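You operate a simulated robot arm through the tools that you are given. There is no shell and no other tool. Be economical: measure what you need, move in short steps, check, and stop when the job is done.

Carry out the task below with a simulated robot arm. There is one attempt and no reset: what you move stays moved.

## Task
Set the console up for Job F-75 and zero the count.
Fine: lay its card on the job card spot; length, speed and batch as printed; leave the other controls, Start too.

Only the result counts: the job must be done as asked and must still hold three seconds after the hand-in. Knocking over, shifting, dropping, spilling or breaking anything else fails it.

## Robot
A 6-joint arm with a two-finger gripper on a trunk, on a base that drives. Base frame: it is fixed to the floor where the robot stands at the start and does not move with it; the origin is under the middle of the robot, x ahead of it, y to its left, z up. Units: mm, rad, N and s.
Its first joint turns from -2.897 to 2.897 rad. Places, roughly: air board bagger valve [900, 500, 1000]; air board feed valve [900, 600, 1000]; air board film valve [900, 400, 1000]; air board outfeed valve [900, 200, 1000]; bagger breaker [800, 2100, 1300]; bagger hose coupling [1000, 500, 800]; belt tension dial [600, 3600, 900]; black lamps fuse carrier [900, 1900, 1000]; black sensors fuse carrier [800, 2000, 1000]; black valves fuse carrier [800, 2200, 1000]; compressor outlet valve [500, 3300, 700]; compressor switch [600, 3300, 900]; console display [900, -200, 1300]; console emergency stop button [600, -600, 900]; console minus key [600, -400, 900]; console plus key [600, -400, 900]. Payload 2.54 kg.
The TCP is the grasp point between the finger pads, 30 mm short of the fingertips. In the tool frame z runs along the fingers and y along their closing line. The gripper opens to 116 mm. The gripper's body begins 95 mm behind the TCP.
Orientation is told as [roll, pitch, yaw] about the base's x, y, z axes, in that order, counted from this pose: with the fingers straight down and closing along the base's y, the tool's x points along the base's -x, its y along +y and its z along -z.

## Interface
- The arm moves only by the tool step_arm. Its argument "series" is a list of rows, each an object (a shift or turn left out is 0, a gripper value left out holds the last) with "xyz": the shift along the tool's x, y, z in units of 25 mm (1.0 is 25 mm), a list of three; "turn": the turn, a rotation vector about the tool's x, y, z in units of 4 degrees (1.0 is 4 degrees), a list of three; "gripper": the closure, from 0 (fully open) to 1 (shut). In form: [{"xyz": [dx, dy, dz], "turn": [wx, wy, wz], "gripper": gripper}, ...]. A call has 1 to 8 rows; each row shifts and turns the commanded pose from where the row before left it, along the tool's axes as they then stand. A call with a number of a shift or a turn outside -1 to 1 is refused whole. Each row takes 0.2 s and may step no farther than 50 mm and 0.15 rad from the row before; otherwise, or with a gripper value out of range, the whole call is refused. Where a pose cannot be reached the arm comes as near as it can. A force on the tool above 40 N (or 10 N above the force at the start of the call, whichever is more), or a blocked arm, ends the call early, and 0.2 s more pass. Each finger travels about 72 mm/s and halts on what it meets, pressing with about 25 N; the grip force reading is that of the motor and also rises with nothing between the fingers. The clock runs only during rows and for 0.2 s after the last one: add rows that do not move to give the fingers time. The reply holds the time, the measured pose of the TCP, the force on the tool along the base axes, the opening and the grip force, in the units named above and with some noise, with the torque about the TCP (base axes, N m) and any sound that the robot's microphone picked up.
- Cameras (640 x 400 px; columns grow to the right, rows downward): "scene" is now at [-47.9, 108.1, 1438.8]; the picture's right is [-0.43, -0.90, 0.00], its down [-0.38, 0.18, -0.91] and it looks along [0.82, -0.39, -0.42] (base axes); focal length 282 px, centre (320, 200). "wrist" rides on the gripper at [69, -15, -122] in the tool frame; the picture's right is [0.21, 0.98, 0.00], its down [-0.83, 0.18, -0.53] and it looks along [-0.52, 0.11, 0.85] (tool axes); focal length 251 px, centre (320, 200). There is no depth. A picture from a camera that has moved, and an enlarged one, comes with that camera's place and axes in the base frame and with its lens. The place of the scene camera against the robot may be out by one fixed shift of up to 25 mm in any direction.
- grab_frame(camera): a new picture of that camera. It takes no simulated time.
- drive_base(legs): drives the robot by 1 to 6 legs, each [ahead, left, turn to the left] in mm, mm and rad, along the robot's own axes; the way and the turn of a leg run together, so that a leg with both is an arc; at most 1500 mm and 3.142 rad a leg. The arm and the cameras ride along, it lands a little off, and it stops where it bumps. It gives what a move gives.
- pan_tilt(pan, tilt): turns the head with the scene camera to pan (to the left, within 2.094 rad either way) and tilt (down, from -0.506 to 1.204), counted from straight ahead of the robot. It gives what a move gives.
- close_up(camera, box): a new picture of the part [left, top, right, bottom] of that camera's present view, enlarged. It takes no simulated time.
- job_done(): hands the job in; it is judged then, once.

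Go step by step. Nothing tells you exact positions but the pictures and the camera data: compare them with the known pose of the tool, close in by small moves and look again before you grip or let go. The budget is 120 turns and 78 pictures, counting those below and the enlarged ones. Unless the task says otherwise, let go and move clear before handing in, and close with one line.

The tools are called as a command line: name --argument value ..., lists and objects as JSON in quotes. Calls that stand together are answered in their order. step_arm: Moves the arm, as the interface text tells. Its arguments: {"type":"object","properties":{"series":{"type":"array","items":{"type":"object","properties":{"xyz":{"type":"array","items":{"type":"number"}},"turn":{"type":"array","items":{"type":"number"}},"gripper":{"type":"number"}}}}},"required":["series"]} The other tools are called the same way: drive_base (legs) drives the base; pan_tilt (pan, tilt) turns the head that bears the scene camera; grab_frame (camera) takes a picture; close_up (camera, box) takes an enlarged picture of a part of a camera's view; job_done () hands the job in.

At the start:

```text
time_s: 0.0
position: [358.7, -230.4, 1263.4]
orientation: [-0.001, -0.001, 0.0]
ft_force: [0.0, 0.6, 0.2]
torque: [-0.02, -0.01, -0.02]
finger_gap: 116.2
gripper_force: 0.1
robot x, y, heading: [-3.3, -0.5, 0.003]
head pan, tilt: [-0.447, 0.429]
```

scene: 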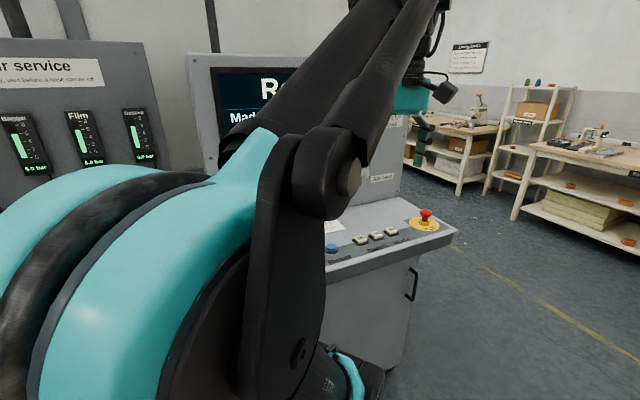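
wrist: 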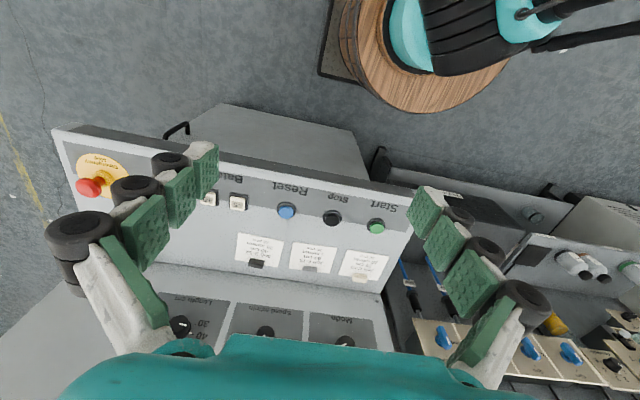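

The console is partly hidden by the arm. The wrist camera sees its front panel with keys, cards and dials, so I'll enlarge those.

close_up --camera "wrist" --box '[160, 130, 420, 290]'

close_up --camera "wrist" --box '[140, 220, 420, 395]'

close_up --camera "scene" --box '[300, 80, 480, 280]'

```text
2.46 times, centred on (290, 210) of wrist
camera zoom: at [289.2, -246.1, 1384.8], right [-0.21, 0.98, 0.0], down [0.83, 0.18, 0.53], along [0.52, 0.11, -0.85], focal length 619 px, centre (394, 175)
```

zoom: 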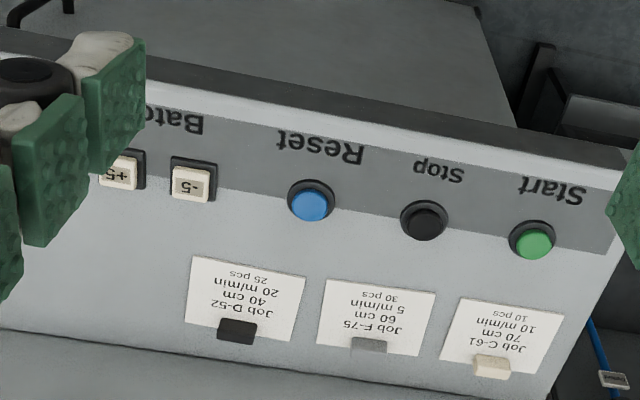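

```text
2.29 times, centred on (280, 308) of wrist
camera zoom: at [289.2, -246.1, 1384.8], right [-0.21, 0.98, 0.0], down [0.83, 0.18, 0.53], along [0.52, 0.11, -0.85], focal length 575 px, centre (411, -46)
```

zoom: 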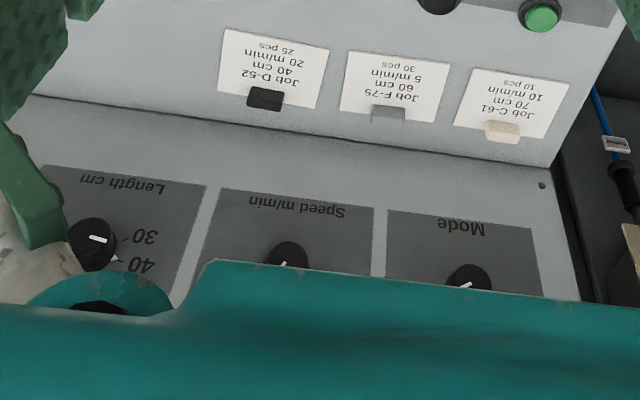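

```text
2.00 times, centred on (390, 180) of scene
camera zoom: at [-47.9, 108.1, 1438.8], right [-0.43, -0.9, 0.0], down [-0.38, 0.18, -0.91], along [0.82, -0.39, -0.42], focal length 563 px, centre (180, 240)
```

zoom: 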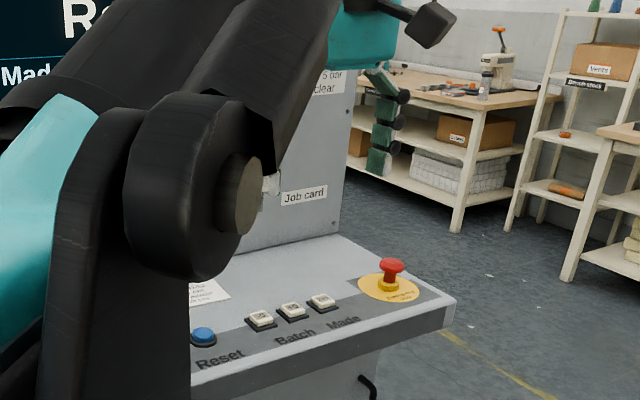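

The card I need, F-75, reads 60 cm, 5 m/min and 30 pcs. I'll drive back and to the right for a clear view of the console.

drive_base --legs '[[-250, 0, 0], [0, -600, 0]]'

pan_tilt --pan 0.3 --tilt 0.3

grab_frame --camera "scene"

grab_frame --camera "wrist"

```text
time_s: 4.8
position: [95.6, -815.8, 1263.7]
orientation: [0.0, 0.0, -0.005]
ft_force: [0.4, 0.6, -0.2]
torque: [-0.02, 0.02, 0.02]
finger_gap: 116.1
gripper_force: 0.0
robot x, y, heading: [-260.5, -584.2, -0.008]
head pan, tilt: [-0.447, 0.429]
```

```text
time_s: 5.9
position: [94.9, -816.9, 1262.5]
orientation: [0.002, -0.001, -0.005]
ft_force: [0.0, -0.1, 0.0]
torque: [-0.02, 0.03, 0.03]
finger_gap: 116.2
gripper_force: 0.1
robot x, y, heading: [-260.8, -581.6, -0.005]
head pan, tilt: [0.3, 0.3]
```

```text
72 pictures are left
camera scene: at [-303.8, -408.2, 1450.9], right [0.29, -0.96, 0.0], down [-0.28, -0.09, -0.96], along [0.91, 0.28, -0.3], focal length 282 px, centre (320, 200)
```

scene: 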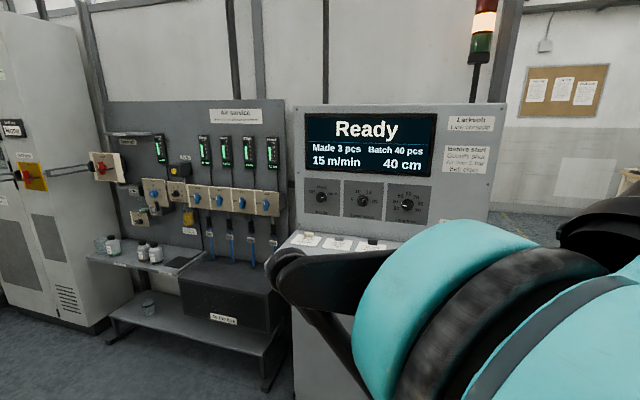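

```text
71 pictures are left
camera wrist: at [25.3, -831.1, 1384.9], right [-0.21, 0.98, 0.0], down [0.83, 0.18, 0.53], along [0.52, 0.11, -0.85], focal length 251 px, centre (320, 200)
```

wrist: 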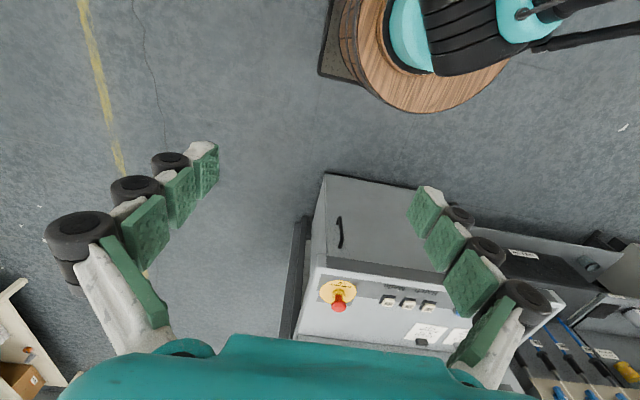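

The display reads Ready, Made 3, Batch 40, 15 m/min and 40 cm. I'll enlarge the display, dials and notices.

close_up --camera "scene" --box '[290, 170, 450, 270]'

close_up --camera "scene" --box '[420, 100, 510, 200]'

close_up --camera "wrist" --box '[300, 260, 460, 360]'

```text
4.00 times, centred on (370, 220) of scene
camera zoom: at [-303.8, -408.2, 1450.9], right [0.29, -0.96, 0.0], down [-0.28, -0.09, -0.96], along [0.91, 0.28, -0.3], focal length 1126 px, centre (120, 120)
```

zoom: 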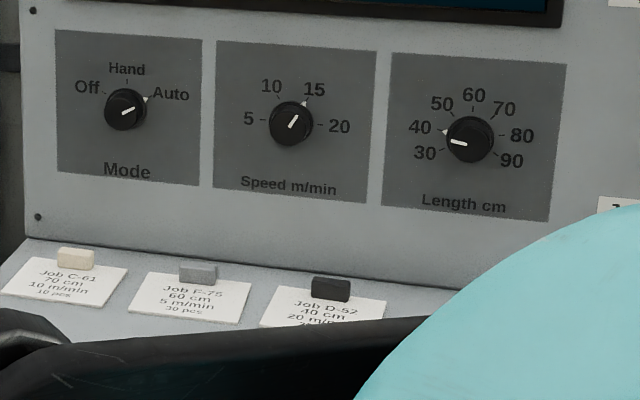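

```text
4.00 times, centred on (465, 150) of scene
camera zoom: at [-303.8, -408.2, 1450.9], right [0.29, -0.96, 0.0], down [-0.28, -0.09, -0.96], along [0.91, 0.28, -0.3], focal length 1126 px, centre (-260, 400)
```

zoom: 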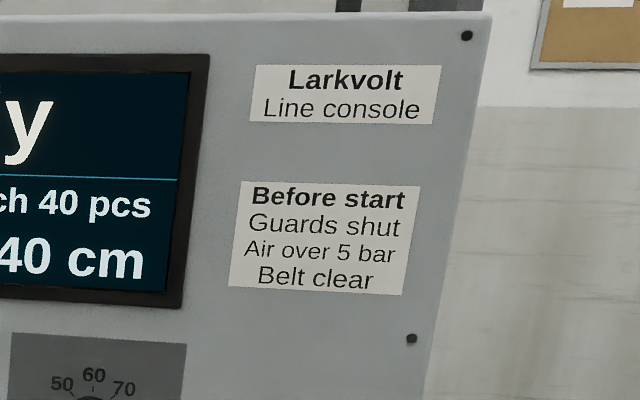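

```text
4.00 times, centred on (380, 310) of wrist
camera zoom: at [25.3, -831.1, 1384.9], right [-0.21, 0.98, 0.0], down [0.83, 0.18, 0.53], along [0.52, 0.11, -0.85], focal length 1006 px, centre (80, -240)
```

zoom: 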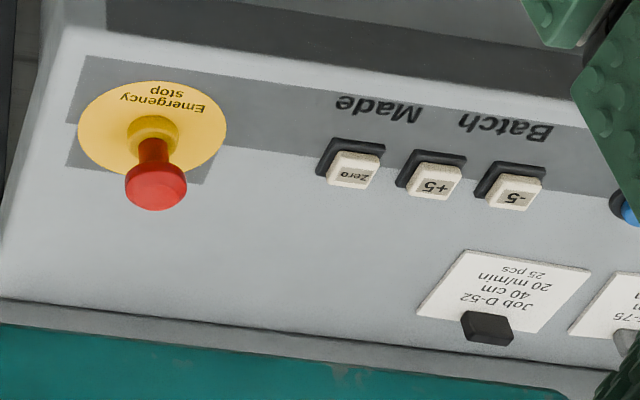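

Batch has −5 and +5 keys and Made has a Zero key. I'll drive to the middle of the console and look for the job card spot.

drive_base --legs '[[0, 230, 0], [220, 0, 0]]'

pan_tilt --pan -0.2 --tilt 0.5

grab_frame --camera "scene"

grab_frame --camera "wrist"

```text
time_s: 8.9
position: [321.8, -585.1, 1263.4]
orientation: [0.0, -0.001, 0.0]
ft_force: [0.2, 0.3, -0.1]
torque: [-0.03, -0.01, 0.01]
finger_gap: 116.0
gripper_force: 0.0
robot x, y, heading: [-35.0, -355.5, -0.0]
head pan, tilt: [0.3, 0.3]
```

```text
time_s: 9.8
position: [323.0, -585.5, 1262.9]
orientation: [0.0, 0.0, -0.001]
ft_force: [0.5, -0.6, -0.2]
torque: [0.02, -0.01, -0.02]
finger_gap: 116.0
gripper_force: 0.1
robot x, y, heading: [-37.1, -357.5, -0.004]
head pan, tilt: [-0.201, 0.499]
```

```text
67 pictures are left
camera scene: at [-77.8, -225.2, 1432.5], right [-0.2, -0.98, 0.0], down [-0.47, 0.09, -0.88], along [0.86, -0.17, -0.48], focal length 282 px, centre (320, 200)
```

scene: 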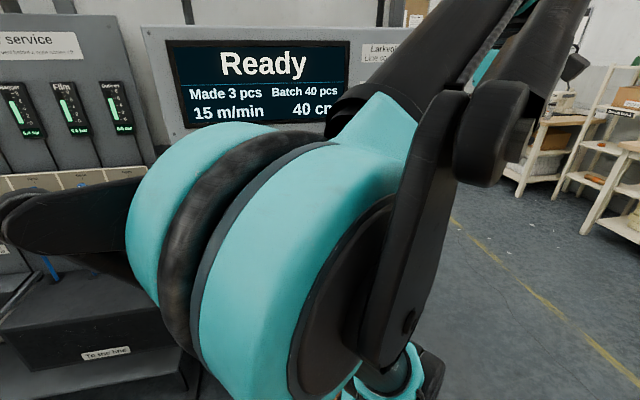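

```text
66 pictures are left
camera wrist: at [253.3, -601.0, 1384.9], right [-0.21, 0.98, 0.0], down [0.83, 0.18, 0.53], along [0.52, 0.11, -0.85], focal length 251 px, centre (320, 200)
```

wrist: 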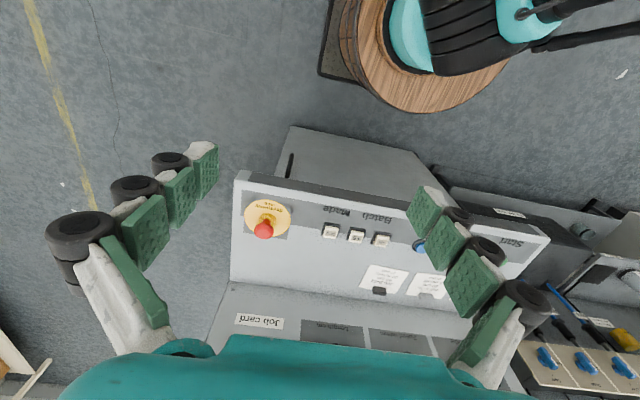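

I can see the "Job card" label at the right of the panel, but the spot itself is hidden below the picture. I'll pitch the tool forward to look up at the panel.

step_arm --series '[{"turn": [0, -1, 0]}, {"turn": [0, -1, 0]}, {"turn": [0, -1, 0]}, {"turn": [0, -1, 0]}, {"turn": [0, -1, 0]}, {"turn": [0, -1, 0]}, {"turn": [0, -1, 0]}, {"turn": [0, -1, 0]}]'

grab_frame --camera "wrist"

```text
time_s: 11.6
position: [323.9, -586.6, 1263.7]
orientation: [-0.001, -0.559, 0.002]
ft_force: [-0.1, -0.6, -0.2]
torque: [0.02, -0.01, -0.02]
finger_gap: 115.8
gripper_force: 0.1
robot x, y, heading: [-36.4, -351.2, -0.004]
head pan, tilt: [-0.201, 0.499]
```

```text
65 pictures are left
camera wrist: at [199.0, -601.2, 1329.7], right [-0.18, 0.98, -0.11], down [0.42, 0.18, 0.89], along [0.89, 0.12, -0.44], focal length 251 px, centre (320, 200)
```

wrist: 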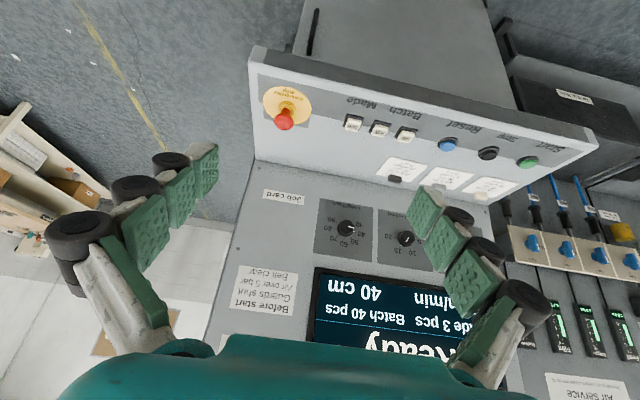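

close_up --camera "wrist" --box '[230, 80, 430, 260]'

close_up --camera "wrist" --box '[240, 130, 340, 220]'

```text
2.22 times, centred on (330, 170) of wrist
camera zoom: at [199.0, -601.2, 1329.7], right [-0.18, 0.98, -0.11], down [0.42, 0.18, 0.89], along [0.89, 0.12, -0.44], focal length 559 px, centre (298, 267)
```

zoom: 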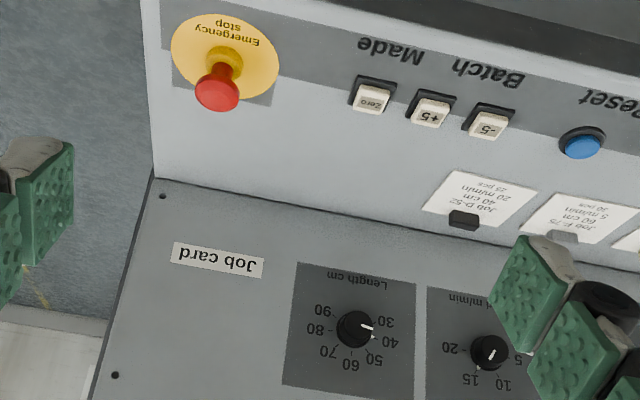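

```text
4.44 times, centred on (290, 175) of wrist
camera zoom: at [199.0, -601.2, 1329.7], right [-0.18, 0.98, -0.11], down [0.42, 0.18, 0.89], along [0.89, 0.12, -0.44], focal length 1118 px, centre (453, 311)
```

zoom: 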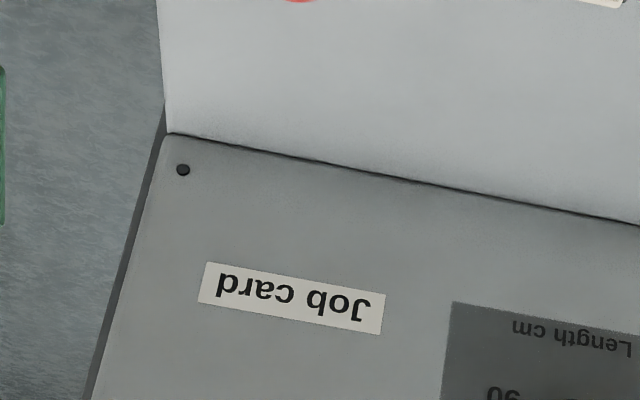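

The job card spot looks to be the empty desk below the "Job card" label, in line with the row of cards. I'll return the tool to vertical and move above the F-75 tab.

step_arm --series '[{"turn": [0, 1, 0], "xyz": [0, 1, 0]}, {"turn": [0, 1, 0], "xyz": [0, 1, 0]}, {"turn": [0, 1, 0], "xyz": [0, 1, 0]}, {"turn": [0, 1, 0], "xyz": [0, 1, 0]}, {"turn": [0, 1, 0], "xyz": [0, 1, 0]}, {"turn": [0, 1, 0], "xyz": [0, 1, 0]}, {"turn": [0, 1, 0], "xyz": [0, 1, 0]}, {"turn": [0, 1, 0], "xyz": [0, 1, 0]}]'

step_arm --series '[{"xyz": [-1, 1, 0.2]}, {"xyz": [-1, 1, 0.2]}, {"xyz": [-1, 1, 0.2]}, {"xyz": [-1, 1, 0.2]}, {"xyz": [-1, 1, 0.2]}, {"xyz": [-1, 1, 0.2]}, {"xyz": [-1, 1, 0.2]}, {"xyz": [-1, 1, 0.2]}]'

step_arm --series '[{"xyz": [-1, 0, 0.4]}, {"xyz": [-1, 0, 0.4]}, {"xyz": [-1, 0, 0.4]}, {"xyz": [-1, 0, 0.4]}, {"xyz": [-1, 0, 0.4]}, {"xyz": [-1, 0, 0.4]}]'

grab_frame --camera "wrist"

```text
time_s: 13.4
position: [323.2, -384.7, 1263.1]
orientation: [0.0, 0.0, 0.001]
ft_force: [-1.2, 0.6, 0.7]
torque: [0.0, 0.0, -0.01]
finger_gap: 115.9
gripper_force: 0.1
robot x, y, heading: [-38.1, -352.7, 0.003]
head pan, tilt: [-0.201, 0.499]
```

```text
time_s: 15.2
position: [521.5, -185.1, 1220.8]
orientation: [-0.001, 0.0, 0.0]
ft_force: [-0.4, -0.6, -0.1]
torque: [0.0, -0.05, -0.01]
finger_gap: 116.0
gripper_force: 0.0
robot x, y, heading: [-34.4, -358.2, 0.002]
head pan, tilt: [-0.201, 0.499]
```

```text
time_s: 16.6
position: [673.1, -183.6, 1161.7]
orientation: [0.001, -0.001, -0.001]
ft_force: [-1.0, 0.4, 0.1]
torque: [0.01, -0.03, -0.02]
finger_gap: 116.2
gripper_force: 0.2
robot x, y, heading: [-37.4, -352.4, -0.001]
head pan, tilt: [-0.201, 0.499]
```

```text
62 pictures are left
camera wrist: at [604.0, -199.6, 1283.2], right [-0.22, 0.98, 0.0], down [0.83, 0.18, 0.53], along [0.52, 0.11, -0.85], focal length 251 px, centre (320, 200)
```

wrist: 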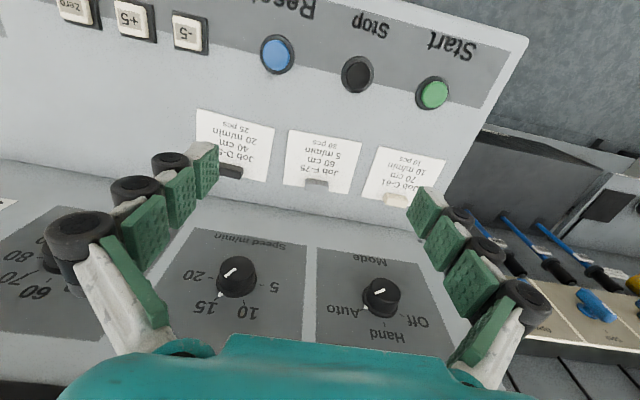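

The two wrist views put the F-75 tab at about (807, -163, 903). I'll move above it with the fingers partly closed.

step_arm --series '[{"xyz": [-0.9, 0.14, 0.9], "gripper": 0.4}, {"xyz": [-0.9, 0.14, 0.9]}, {"xyz": [-0.9, 0.14, 0.9]}, {"xyz": [-0.9, 0.14, 0.9]}, {"xyz": [-0.9, 0.14, 0.9]}, {"xyz": [-0.9, 0.14, 0.9]}, {"xyz": [0, 0, 0.6]}, {"xyz": [0, 0, 0]}]'

grab_frame --camera "wrist"

```text
time_s: 18.4
position: [806.6, -166.0, 1014.6]
orientation: [0.0, 0.0, 0.001]
ft_force: [0.2, -0.5, -0.5]
torque: [0.02, -0.02, 0.02]
finger_gap: 69.5
gripper_force: 0.1
robot x, y, heading: [-36.4, -354.3, -0.0]
head pan, tilt: [-0.201, 0.499]
```

```text
61 pictures are left
camera wrist: at [737.0, -180.2, 1136.0], right [-0.21, 0.98, 0.0], down [0.83, 0.18, 0.53], along [0.52, 0.11, -0.85], focal length 251 px, centre (320, 200)
```

wrist: 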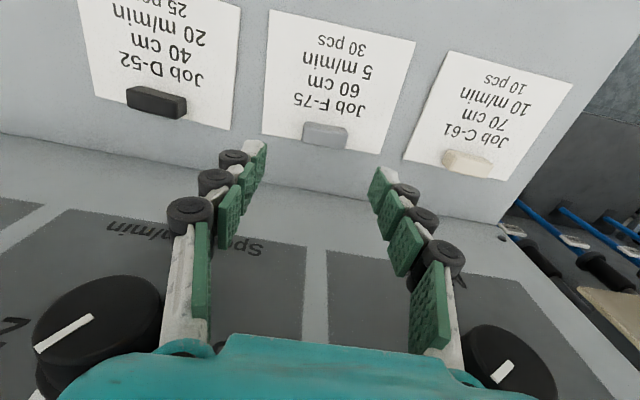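

The tab is refined to (810, -161, 896). I'll descend to just above it and look again.

step_arm --series '[{"xyz": [-0.16, 0.2, 0.8]}, {"xyz": [0, 0, 0.8]}, {"xyz": [0, 0, 0.8]}, {"xyz": [0, 0, 0.6]}, {"xyz": [0, 0, 0]}]'

grab_frame --camera "wrist"

```text
time_s: 19.6
position: [812.7, -158.2, 937.4]
orientation: [0.0, 0.001, 0.0]
ft_force: [-0.3, 0.2, -0.4]
torque: [0.02, 0.01, 0.0]
finger_gap: 70.0
gripper_force: 0.0
robot x, y, heading: [-35.1, -357.9, 0.001]
head pan, tilt: [-0.201, 0.499]
```

```text
60 pictures are left
camera wrist: at [742.2, -174.8, 1059.1], right [-0.21, 0.98, 0.0], down [0.83, 0.18, 0.53], along [0.52, 0.11, -0.85], focal length 251 px, centre (320, 200)
```

wrist: 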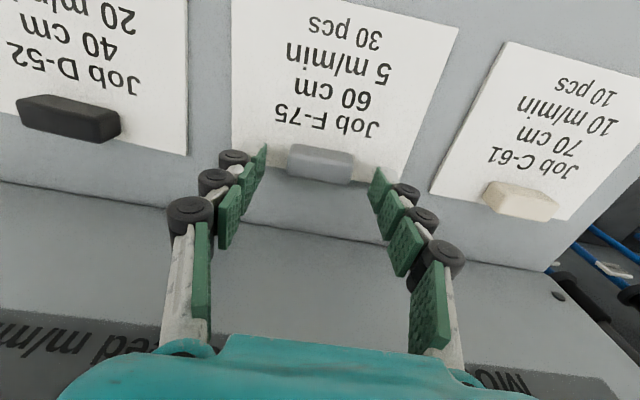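

step_arm --series '[{"xyz": [0, -0.05, 0.3]}, {"xyz": [0, 0, 0.25]}, {"xyz": [0, 0, 0]}]'

close_up --camera "wrist" --box '[220, 100, 420, 225]'

```text
time_s: 20.3
position: [811.6, -160.2, 930.8]
orientation: [0.002, -0.003, 0.0]
ft_force: [3.3, 1.1, 58.9]
torque: [-0.07, 0.18, 0.0]
finger_gap: 66.7
gripper_force: 25.6
robot x, y, heading: [-37.3, -356.9, -0.003]
head pan, tilt: [-0.201, 0.499]
stopped in row 3: the force on the tool passed its limit at 47 N (the readings are from after the stop); the commanded pose is now the measured one
```

```text
3.20 times, centred on (320, 162) of wrist
camera zoom: at [741.4, -176.8, 1051.2], right [-0.21, 0.98, 0.0], down [0.82, 0.18, 0.54], along [0.52, 0.12, -0.84], focal length 805 px, centre (320, 320)
```

zoom: 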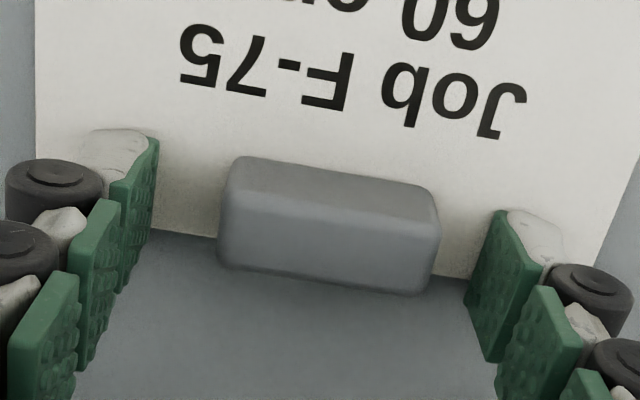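

The fingertips touch the desk at TCP z = 931, so the desk is at about 900. I'll lift 3 mm and close on the tab.

step_arm --series '[{"xyz": [0, 0, -0.16]}, {"gripper": 0.6}, {"gripper": 0.75}, {"gripper": 0.8}, {"gripper": 0.8}]'

grab_frame --camera "wrist"

```text
time_s: 21.5
position: [809.9, -160.4, 933.2]
orientation: [0.002, -0.003, 0.0]
ft_force: [3.2, 3.1, 61.9]
torque: [-0.03, 0.17, 0.03]
finger_gap: 38.9
gripper_force: 25.4
robot x, y, heading: [-35.0, -351.5, 0.001]
head pan, tilt: [-0.201, 0.499]
```

```text
58 pictures are left
camera wrist: at [740.6, -176.5, 1053.9], right [-0.21, 0.98, 0.0], down [0.82, 0.18, 0.54], along [0.52, 0.12, -0.84], focal length 251 px, centre (320, 200)
```

wrist: 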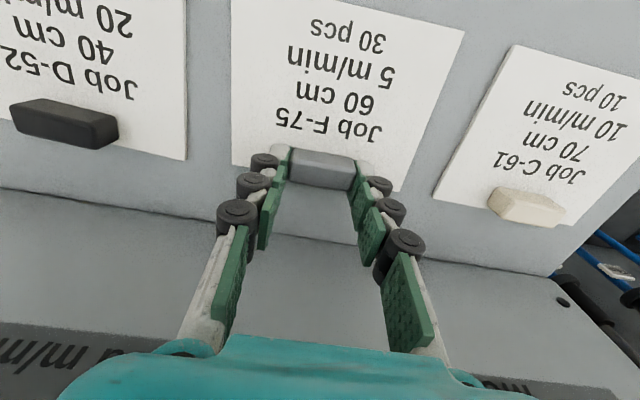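

The tab is gripped. I'll lift it.

step_arm --series '[{"xyz": [0, 0, -0.3]}, {"xyz": [0, 0, -0.6]}, {"xyz": [0, 0, -1]}, {"xyz": [0, 0, -1]}, {"xyz": [0, 0, -0.6]}, {"xyz": [0, 0, 0]}]'

grab_frame --camera "wrist"

```text
time_s: 22.9
position: [812.8, -162.8, 1017.6]
orientation: [0.001, 0.001, 0.0]
ft_force: [-0.1, -0.7, -0.7]
torque: [0.01, 0.01, -0.01]
finger_gap: 38.8
gripper_force: 25.4
robot x, y, heading: [-38.9, -354.5, -0.003]
head pan, tilt: [-0.201, 0.499]
```

```text
57 pictures are left
camera wrist: at [742.9, -178.8, 1139.7], right [-0.21, 0.98, 0.0], down [0.83, 0.18, 0.53], along [0.52, 0.12, -0.85], focal length 251 px, centre (320, 200)
```

wrist: 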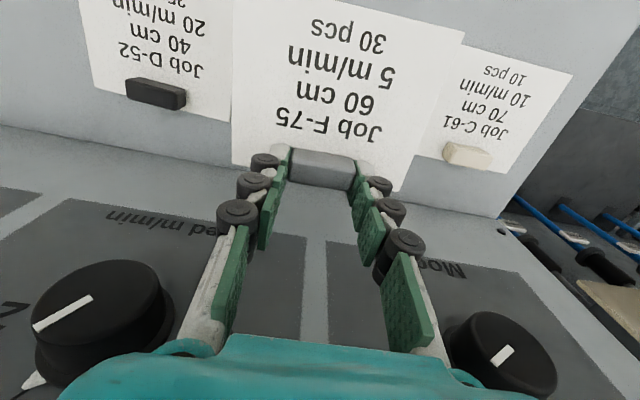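

The card is held. I'll pull back from the knobs and carry it to the right, under the Job card label.

step_arm --series '[{"xyz": [0.8, -0.5, 0]}, {"xyz": [0.8, -1, 0]}, {"xyz": [0.8, -1, 0]}, {"xyz": [0, -1, 0]}, {"xyz": [0, -1, 0]}, {"xyz": [0, -1, 0]}, {"xyz": [0, -1, 0]}, {"xyz": [0, -1, 0]}]'

step_arm --series '[{"xyz": [0, -1, 0]}, {"xyz": [0, -1, 0]}, {"xyz": [0, -1, 0]}, {"xyz": [0, -1, 0]}, {"xyz": [0, -1, 0]}, {"xyz": [0, -1, 0]}, {"xyz": [0, -1, 0]}, {"xyz": [0, -1, 0]}]'

grab_frame --camera "wrist"

```text
time_s: 24.7
position: [754.4, -347.3, 1016.7]
orientation: [0.0, 0.0, 0.003]
ft_force: [0.2, 0.7, -0.1]
torque: [-0.02, -0.04, 0.01]
finger_gap: 38.6
gripper_force: 24.8
robot x, y, heading: [-34.7, -359.4, 0.002]
head pan, tilt: [-0.201, 0.499]
```

```text
time_s: 26.5
position: [753.6, -548.3, 1017.8]
orientation: [0.001, 0.001, 0.003]
ft_force: [-0.8, 0.2, -0.4]
torque: [0.0, 0.02, 0.02]
finger_gap: 38.5
gripper_force: 24.9
robot x, y, heading: [-36.7, -352.9, 0.001]
head pan, tilt: [-0.201, 0.499]
```

```text
56 pictures are left
camera wrist: at [682.8, -563.4, 1138.4], right [-0.22, 0.98, 0.0], down [0.83, 0.18, 0.53], along [0.52, 0.12, -0.85], focal length 251 px, centre (320, 200)
```

wrist: 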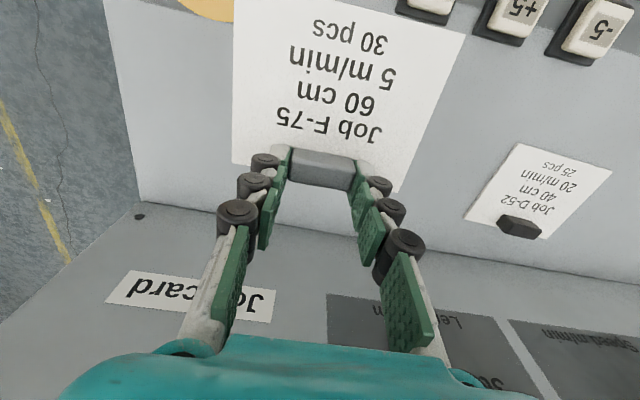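

The label is near y = -625 and the E-stop disc's rear edge is at x ≈ 678, which leaves room for the card. I'll move to y ≈ -625 and look again.

step_arm --series '[{"xyz": [0, -1, 0]}, {"xyz": [0, -1, 0]}, {"xyz": [0, -1, 0]}, {"xyz": [0, 0, 0]}]'

grab_frame --camera "wrist"

```text
time_s: 27.5
position: [754.0, -621.8, 1017.5]
orientation: [0.0, -0.001, -0.001]
ft_force: [0.6, 0.3, 0.8]
torque: [0.01, 0.01, 0.02]
finger_gap: 39.0
gripper_force: 24.9
robot x, y, heading: [-35.5, -353.9, 0.001]
head pan, tilt: [-0.201, 0.499]
```

```text
55 pictures are left
camera wrist: at [684.1, -638.1, 1138.8], right [-0.21, 0.98, 0.0], down [0.83, 0.18, 0.53], along [0.52, 0.12, -0.85], focal length 251 px, centre (320, 200)
```

wrist: 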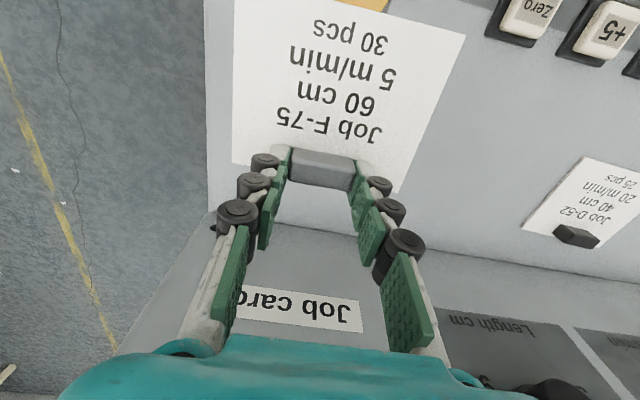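

step_arm --series '[{"xyz": [-1, -0.1, 0]}, {"xyz": [-1, -0.1, 0.5]}, {"xyz": [-0.3, 0, 1]}, {"xyz": [0, 0, 1]}, {"xyz": [0, 0, 0.3]}, {"xyz": [0, 0, 0]}]'

grab_frame --camera "wrist"

```text
time_s: 28.9
position: [812.4, -628.7, 947.0]
orientation: [0.0, 0.0, 0.0]
ft_force: [-1.0, -0.2, -0.1]
torque: [-0.03, -0.01, 0.0]
finger_gap: 38.6
gripper_force: 24.6
robot x, y, heading: [-36.3, -357.7, 0.002]
head pan, tilt: [-0.201, 0.499]
```

```text
54 pictures are left
camera wrist: at [741.4, -644.7, 1068.7], right [-0.21, 0.98, 0.0], down [0.83, 0.18, 0.53], along [0.52, 0.12, -0.85], focal length 251 px, centre (320, 200)
```

wrist: 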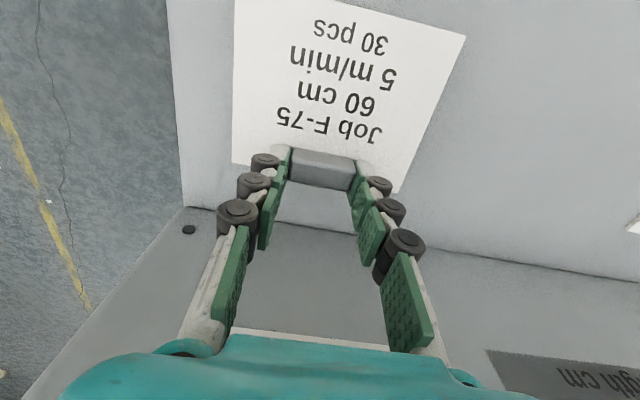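

step_arm --series '[{"xyz": [0, 0, 0.2]}, {"xyz": [0, 0, 0.12]}, {"xyz": [0, 0, 0.08]}, {"xyz": [0, 0, 0]}]'

```text
time_s: 29.9
position: [808.3, -628.9, 936.6]
orientation: [0.0, 0.001, 0.0]
ft_force: [0.6, -0.3, 0.3]
torque: [0.01, -0.04, -0.01]
finger_gap: 38.6
gripper_force: 24.6
robot x, y, heading: [-39.2, -353.7, 0.002]
head pan, tilt: [-0.201, 0.499]
```

step_arm --series '[{"xyz": [0, 0, 0.08]}, {"xyz": [0, 0, 0]}]'

step_arm --series '[{"xyz": [0, 0, 0.06]}, {"xyz": [0, 0, 0]}]'

```text
time_s: 30.5
position: [810.6, -629.0, 934.8]
orientation: [0.001, 0.001, 0.0]
ft_force: [-0.1, -0.7, -0.3]
torque: [0.0, -0.02, -0.03]
finger_gap: 38.4
gripper_force: 25.2
robot x, y, heading: [-37.9, -355.8, 0.001]
head pan, tilt: [-0.201, 0.499]
```

```text
time_s: 31.1
position: [810.1, -629.3, 933.4]
orientation: [0.0, 0.0, 0.0]
ft_force: [0.2, 0.1, 0.6]
torque: [-0.03, 0.02, 0.02]
finger_gap: 38.6
gripper_force: 24.4
robot x, y, heading: [-36.3, -354.6, -0.0]
head pan, tilt: [-0.201, 0.499]
```

step_arm --series '[{"xyz": [0, 0, 0.08]}, {"xyz": [0, 0, 0]}]'

close_up --camera "wrist" --box '[200, 60, 440, 260]'

```text
time_s: 31.7
position: [809.9, -628.5, 932.5]
orientation: [-0.001, -0.003, 0.0]
ft_force: [8.2, 0.7, 24.0]
torque: [0.05, -0.18, 0.07]
finger_gap: 38.8
gripper_force: 25.2
robot x, y, heading: [-33.1, -353.2, -0.002]
head pan, tilt: [-0.201, 0.499]
```

```text
2.00 times, centred on (320, 160) of wrist
camera zoom: at [740.2, -644.6, 1054.8], right [-0.22, 0.98, 0.0], down [0.82, 0.18, 0.54], along [0.52, 0.12, -0.84], focal length 503 px, centre (320, 280)
```

zoom: 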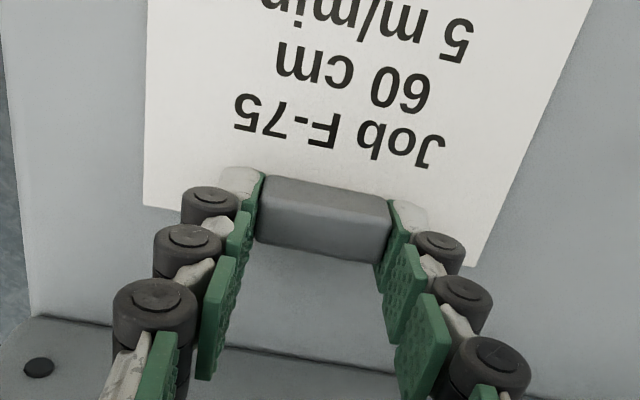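

The card has touched down with 24 N on the tool. I'll ease off slightly, release and lift.

step_arm --series '[{"xyz": [0, 0, -0.06]}, {"gripper": 0.68}, {"gripper": 0.55}, {"gripper": 0.45}, {"gripper": 0.45}]'

step_arm --series '[{"xyz": [0, 0, -0.4]}, {"xyz": [0, 0, -0.8]}, {"xyz": [0, 0, -1]}, {"xyz": [0, 0, -1]}, {"xyz": [1, 0, -1]}, {"xyz": [1, 0, -1]}, {"xyz": [0, 0, 0]}]'

grab_frame --camera "wrist"

```text
time_s: 32.9
position: [809.6, -628.5, 934.6]
orientation: [0.0, 0.0, 0.0]
ft_force: [1.5, 0.6, -0.2]
torque: [0.03, 0.0, -0.02]
finger_gap: 63.6
gripper_force: 0.1
robot x, y, heading: [-31.7, -355.9, 0.005]
head pan, tilt: [-0.201, 0.499]
```

```text
time_s: 34.5
position: [756.3, -626.7, 1066.0]
orientation: [0.0, 0.0, 0.0]
ft_force: [0.3, -0.1, 0.4]
torque: [0.0, 0.01, -0.01]
finger_gap: 63.9
gripper_force: 0.2
robot x, y, heading: [-37.9, -354.8, 0.003]
head pan, tilt: [-0.201, 0.499]
```

```text
52 pictures are left
camera wrist: at [685.8, -642.9, 1186.8], right [-0.21, 0.98, 0.0], down [0.83, 0.18, 0.53], along [0.52, 0.12, -0.85], focal length 251 px, centre (320, 200)
```

wrist: 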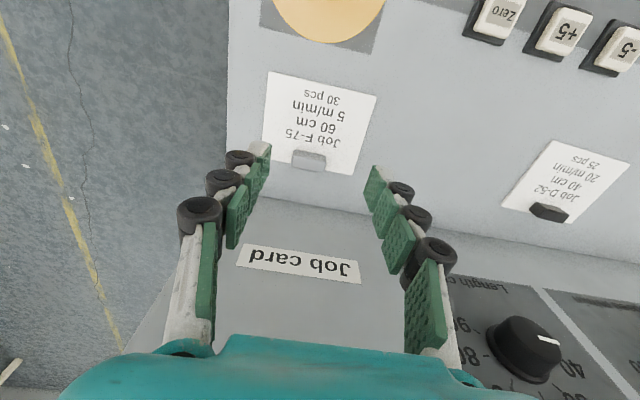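

The card lies under its label. Next are the keys: Zero at about (629, -488) and −5 at about (628, -365). I'll close the fingers and move above Zero.

step_arm --series '[{"xyz": [0.4, 1, 0], "gripper": 1}, {"xyz": [0.8, 1, 0]}, {"xyz": [0.8, 1, 0]}, {"xyz": [1, 1, 0.2]}, {"xyz": [1, 1, 0.5]}, {"xyz": [1, 0.55, 1]}, {"xyz": [0, 0, 1]}, {"xyz": [0, 0, 0]}]'

grab_frame --camera "wrist"

```text
time_s: 36.3
position: [634.8, -488.3, 995.5]
orientation: [0.001, 0.001, 0.001]
ft_force: [-0.1, -0.5, -0.3]
torque: [0.0, 0.03, 0.0]
finger_gap: 0.1
gripper_force: 25.0
robot x, y, heading: [-34.4, -354.7, -0.005]
head pan, tilt: [-0.201, 0.499]
```

```text
51 pictures are left
camera wrist: at [564.1, -503.9, 1116.1], right [-0.21, 0.98, 0.0], down [0.83, 0.18, 0.53], along [0.52, 0.12, -0.85], focal length 251 px, centre (320, 200)
```

wrist: 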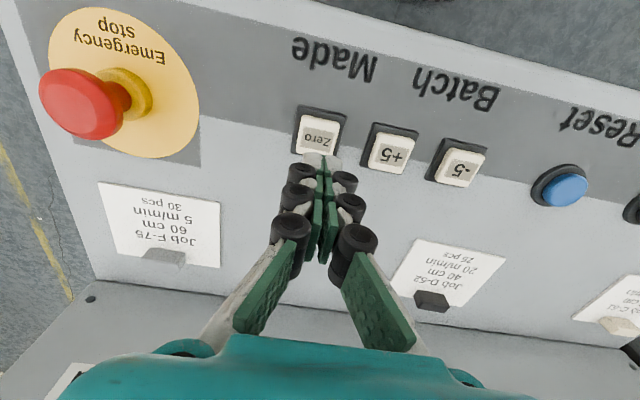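

step_arm --series '[{"xyz": [0.34, -0.12, 0.6]}, {"xyz": [0, 0, 0.6]}, {"xyz": [0, 0, 0.5]}, {"xyz": [0, 0, 0]}]'

grab_frame --camera "wrist"

```text
time_s: 37.3
position: [627.0, -491.2, 952.6]
orientation: [0.001, 0.0, 0.001]
ft_force: [-0.1, -0.5, 0.6]
torque: [-0.01, 0.0, 0.01]
finger_gap: 0.1
gripper_force: 24.9
robot x, y, heading: [-33.6, -357.3, 0.002]
head pan, tilt: [-0.201, 0.499]
```

```text
50 pictures are left
camera wrist: at [557.3, -507.0, 1074.6], right [-0.21, 0.98, 0.0], down [0.83, 0.18, 0.53], along [0.52, 0.12, -0.85], focal length 251 px, centre (320, 200)
```

wrist: 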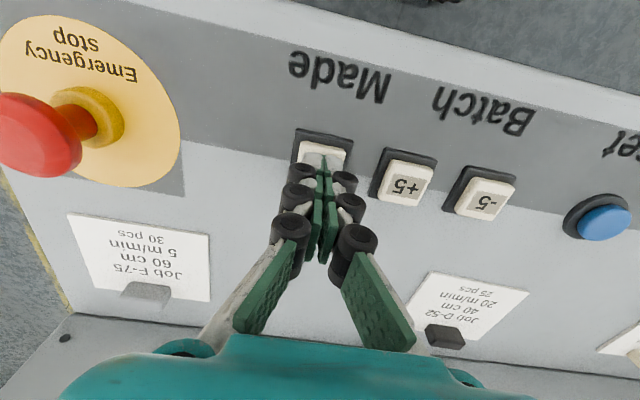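

The tips line up over Zero. I'll press down in small steps.

step_arm --series '[{"xyz": [0, 0, 0.2]}, {"xyz": [0, 0, 0.16]}, {"xyz": [0, 0, 0.12]}, {"xyz": [0, 0, 0.1]}, {"xyz": [0, 0, 0.08]}]'

close_up --camera "scene" --box '[150, 20, 400, 150]'

```text
time_s: 38.5
position: [624.9, -493.5, 937.5]
orientation: [0.0, -0.002, -0.002]
ft_force: [-0.1, -1.6, 5.7]
torque: [-0.1, -0.02, -0.02]
finger_gap: 6.0
gripper_force: 28.7
robot x, y, heading: [-34.5, -356.5, -0.002]
head pan, tilt: [-0.201, 0.499]
heard: click
```

```text
2.56 times, centred on (275, 85) of scene
camera zoom: at [-78.0, -225.4, 1432.5], right [-0.2, -0.98, 0.0], down [-0.47, 0.1, -0.88], along [0.86, -0.17, -0.48], focal length 721 px, centre (435, 494)
```

zoom: 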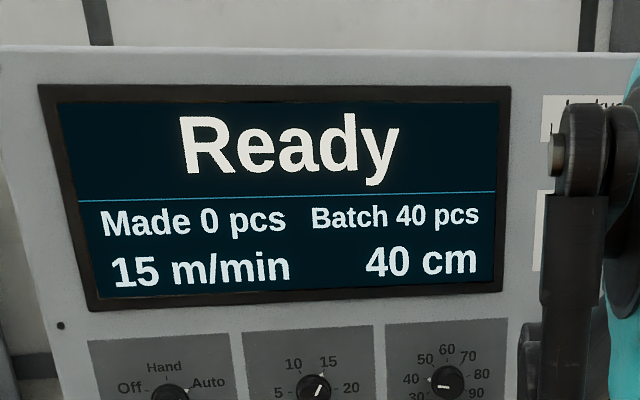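

Click heard, and the display shows Made 0. I'll lift and move over the −5 key.

step_arm --series '[{"xyz": [0, 0, -0.6]}, {"xyz": [0, 0, -0.8]}, {"xyz": [-0.1, 1, 0]}, {"xyz": [0, 1, 0]}, {"xyz": [0, 1, 0]}, {"xyz": [0, 1, 0]}, {"xyz": [0, 1, 0.5]}, {"xyz": [0, 0.15, 0]}]'

grab_frame --camera "wrist"

```text
time_s: 40.3
position: [628.6, -364.2, 960.1]
orientation: [0.001, -0.001, 0.001]
ft_force: [-0.1, 0.3, -0.9]
torque: [0.0, -0.01, -0.02]
finger_gap: 0.0
gripper_force: 28.0
robot x, y, heading: [-33.6, -350.7, 0.001]
head pan, tilt: [-0.201, 0.499]
```

```text
48 pictures are left
camera wrist: at [558.7, -378.9, 1080.5], right [-0.21, 0.98, 0.0], down [0.83, 0.18, 0.53], along [0.52, 0.12, -0.85], focal length 251 px, centre (320, 200)
```

wrist: 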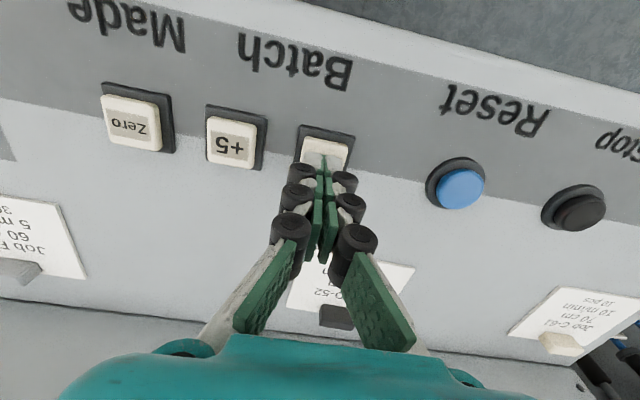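

Aligned over −5. I'll press once to the same depth (TCP 937) and read the display.

step_arm --series '[{"xyz": [0, 0, 0.4]}, {"xyz": [0, 0, 0.25]}, {"xyz": [0, 0, 0.15]}, {"xyz": [0, 0, 0.1]}, {"xyz": [0, 0, 0.05]}]'

close_up --camera "scene" --box '[150, 20, 400, 150]'

```text
time_s: 41.5
position: [630.2, -365.3, 937.8]
orientation: [0.0, 0.0, 0.001]
ft_force: [-0.7, -4.8, 10.5]
torque: [-0.12, 0.04, 0.0]
finger_gap: 5.7
gripper_force: 27.9
robot x, y, heading: [-31.7, -353.0, -0.001]
head pan, tilt: [-0.201, 0.499]
heard: click
```

```text
2.56 times, centred on (275, 85) of scene
camera zoom: at [-78.2, -225.5, 1432.5], right [-0.2, -0.98, 0.0], down [-0.47, 0.1, -0.88], along [0.86, -0.17, -0.48], focal length 721 px, centre (435, 494)
```

zoom: 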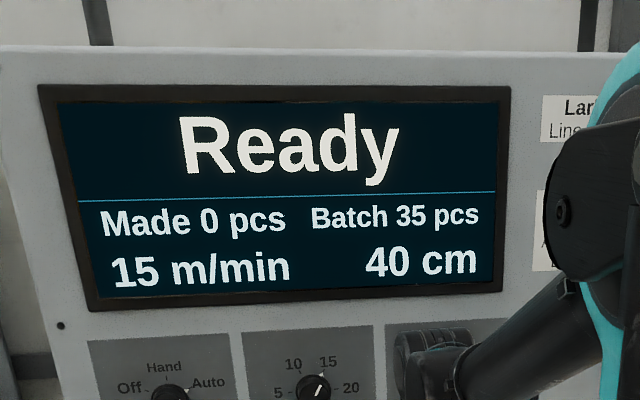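

Batch is now 35. I'll release the key and press it once more.

step_arm --series '[{"xyz": [0, 0, -0.5]}, {"xyz": [0, 0, -0.4]}, {"xyz": [0, 0, 0.3]}, {"xyz": [0, 0, 0.3]}, {"xyz": [0, 0, 0.15]}, {"xyz": [0, 0, 0.1]}, {"xyz": [0, 0, 0.05]}]'

close_up --camera "scene" --box '[150, 20, 400, 150]'

```text
time_s: 43.1
position: [629.8, -363.2, 937.7]
orientation: [0.001, -0.004, -0.001]
ft_force: [2.4, 0.8, 14.5]
torque: [0.02, -0.04, -0.05]
finger_gap: 5.7
gripper_force: 28.3
robot x, y, heading: [-32.2, -354.0, -0.001]
head pan, tilt: [-0.201, 0.499]
heard: click
```

```text
2.56 times, centred on (275, 85) of scene
camera zoom: at [-78.1, -225.3, 1432.5], right [-0.2, -0.98, 0.0], down [-0.47, 0.1, -0.88], along [0.86, -0.17, -0.48], focal length 721 px, centre (435, 494)
```

zoom: 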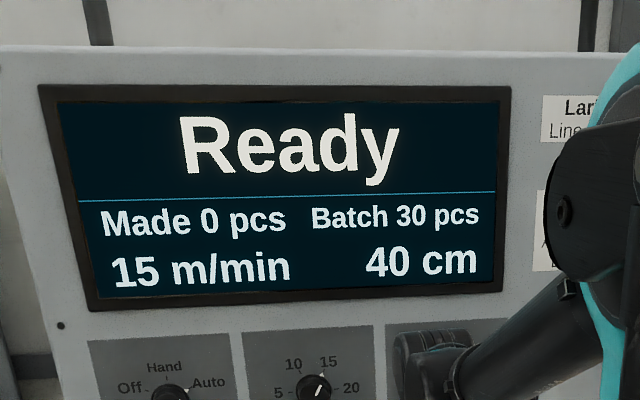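

Batch is 30. Next are the dials, so I'll lift away from the keys, back off and pitch the tool to horizontal.

step_arm --series '[{"xyz": [0, 0, -0.6]}, {"xyz": [0, 0, -1]}, {"xyz": [0, 0, -1], "gripper": 0.3}, {"xyz": [0.5, 0.5, -1]}, {"xyz": [0.5, 0.5, -1]}, {"xyz": [0.5, 0.5, -1]}, {"xyz": [0.5, 0.5, -1]}]'

step_arm --series '[{"turn": [0, -1, 0]}, {"turn": [0, -1, 0]}, {"turn": [0, -1, 0]}, {"turn": [0, -1, 0]}, {"turn": [0, -1, 0]}, {"turn": [0, -1, 0]}, {"turn": [0, -1, 0]}, {"turn": [0, -1, 0]}]'

step_arm --series '[{"turn": [0, -1, 0]}, {"turn": [0, -1, 0]}, {"turn": [0, -1, 0]}, {"turn": [0, -1, 0]}, {"turn": [0, -1, 0]}, {"turn": [0, -1, 0]}, {"turn": [0, -1, 0]}, {"turn": [0, -1, 0]}]'

step_arm --series '[{"turn": [0, -1, 0]}, {"turn": [0, -1, 0]}, {"turn": [0, -1, 0]}, {"turn": [0, -1, 0]}, {"turn": [0, -1, 0]}, {"turn": [0, -1, 0]}, {"turn": [0, -0.5, 0]}, {}]'

grab_frame --camera "wrist"

```text
time_s: 44.7
position: [579.4, -312.8, 1101.9]
orientation: [0.0, -0.001, 0.0]
ft_force: [-0.4, -0.6, -1.1]
torque: [-0.03, 0.0, -0.04]
finger_gap: 80.9
gripper_force: 0.0
robot x, y, heading: [-32.2, -353.9, 0.002]
head pan, tilt: [-0.201, 0.499]
```

```text
time_s: 46.5
position: [579.5, -314.9, 1100.3]
orientation: [0.001, -0.561, -0.001]
ft_force: [-0.3, -0.1, -0.1]
torque: [0.03, 0.06, 0.0]
finger_gap: 81.0
gripper_force: 0.1
robot x, y, heading: [-36.5, -358.2, -0.002]
head pan, tilt: [-0.201, 0.499]
```

```text
time_s: 48.3
position: [578.6, -315.5, 1101.0]
orientation: [0.002, -1.12, -0.001]
ft_force: [-0.1, 0.1, -0.4]
torque: [0.04, -0.01, -0.03]
finger_gap: 81.2
gripper_force: 0.0
robot x, y, heading: [-36.0, -352.8, -0.004]
head pan, tilt: [-0.201, 0.499]
```

```text
time_s: 50.1
position: [578.8, -313.9, 1099.9]
orientation: [2.548, -1.569, -2.549]
ft_force: [0.4, -0.2, 0.0]
torque: [0.01, 0.0, -0.01]
finger_gap: 81.2
gripper_force: 0.1
robot x, y, heading: [-34.2, -355.8, -0.001]
head pan, tilt: [-0.201, 0.499]
```

```text
45 pictures are left
camera wrist: at [456.9, -329.5, 1031.8], right [0.0, 0.98, -0.21], down [-0.54, 0.18, 0.83], along [0.84, 0.11, 0.52], focal length 251 px, centre (320, 200)
```

wrist: 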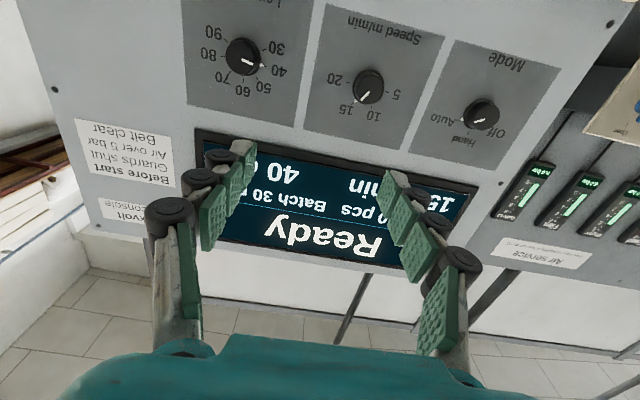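

The tool is horizontal. The speed knob is near (848, -249, 1074). I'll approach to a stand-off with the fingers open.

step_arm --series '[{"xyz": [0.2, 0.53, 1], "gripper": 0.2}, {"xyz": [0.2, 0.53, 1]}, {"xyz": [0.2, 0.53, 1]}, {"xyz": [0.2, 0.53, 1]}, {"xyz": [0.2, 0.53, 1]}, {"xyz": [0, 0, 1]}, {"xyz": [0, 0, 1]}, {}]'

grab_frame --camera "wrist"

grab_frame --camera "scene"

```text
time_s: 51.9
position: [753.4, -248.5, 1075.3]
orientation: [2.285, -1.569, -2.288]
ft_force: [-0.3, 0.0, 0.1]
torque: [0.0, -0.01, 0.01]
finger_gap: 92.8
gripper_force: 0.1
robot x, y, heading: [-37.0, -352.6, 0.003]
head pan, tilt: [-0.201, 0.499]
```

```text
44 pictures are left
camera wrist: at [631.7, -263.3, 1007.3], right [0.0, 0.98, -0.21], down [-0.53, 0.18, 0.83], along [0.85, 0.11, 0.52], focal length 251 px, centre (320, 200)
```

wrist: 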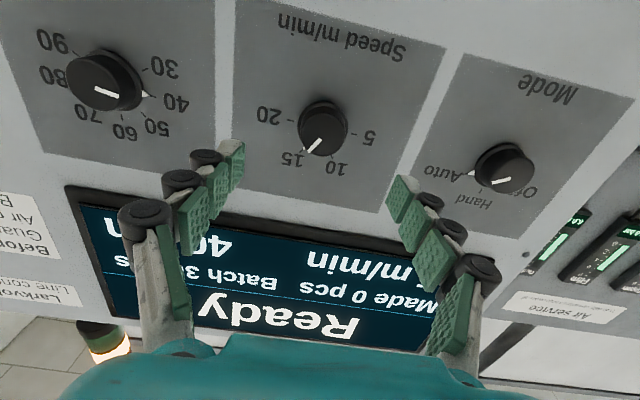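

```text
43 pictures are left
camera scene: at [-77.9, -225.2, 1432.5], right [-0.2, -0.98, 0.0], down [-0.47, 0.1, -0.88], along [0.86, -0.17, -0.48], focal length 282 px, centre (320, 200)
```

scene: 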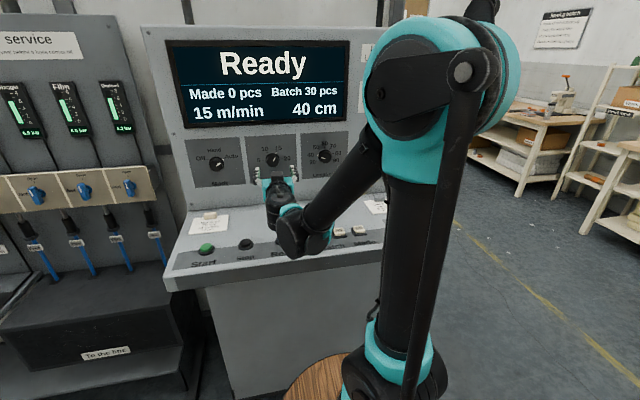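

The scene view is clear too, and the knob face is at (861, -248, 1073). I'll pre-rotate +60° clockwise about the tool axis so I can turn −120° in one grip.

step_arm --series '[{"turn": [0, 0, 1]}, {"turn": [0, 0, 1]}, {"turn": [0, 0, 1]}, {"turn": [0, 0, 1]}, {"turn": [0, 0, 1]}, {"turn": [0, 0, 1]}, {"turn": [0, 0, 1]}, {"turn": [0, 0, 1]}]'

step_arm --series '[{"turn": [0, 0, 1]}, {"turn": [0, 0, 1]}, {"turn": [0, 0, 1]}, {"turn": [0, 0, 1]}, {"turn": [0, 0, 1]}, {"turn": [0, 0, 1]}, {"turn": [0, 0, 1]}, {}]'

grab_frame --camera "wrist"

```text
time_s: 53.7
position: [754.0, -248.4, 1076.0]
orientation: [1.574, -1.011, -1.571]
ft_force: [0.6, -0.3, -0.2]
torque: [0.0, 0.02, 0.05]
finger_gap: 92.8
gripper_force: 0.1
robot x, y, heading: [-36.5, -353.0, -0.004]
head pan, tilt: [-0.201, 0.499]
```

```text
time_s: 55.5
position: [754.2, -248.1, 1075.7]
orientation: [1.571, -0.522, -1.571]
ft_force: [-0.9, 0.6, -0.3]
torque: [0.03, 0.0, 0.04]
finger_gap: 93.0
gripper_force: 0.1
robot x, y, heading: [-37.1, -353.9, 0.002]
head pan, tilt: [-0.201, 0.499]
```

```text
42 pictures are left
camera wrist: at [631.2, -196.5, 1027.6], right [0.0, 0.67, 0.74], down [-0.53, -0.63, 0.57], along [0.85, -0.39, 0.36], focal length 251 px, centre (320, 200)
```

wrist: 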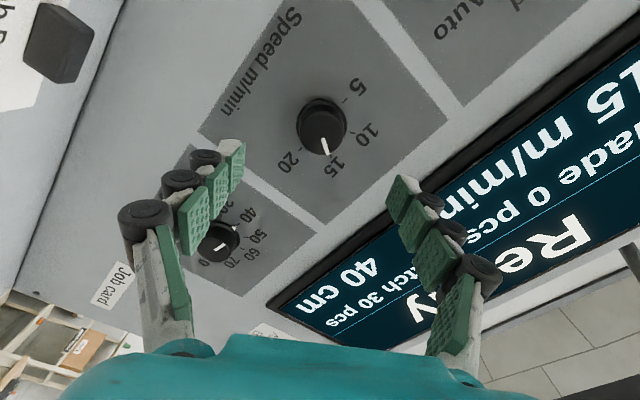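

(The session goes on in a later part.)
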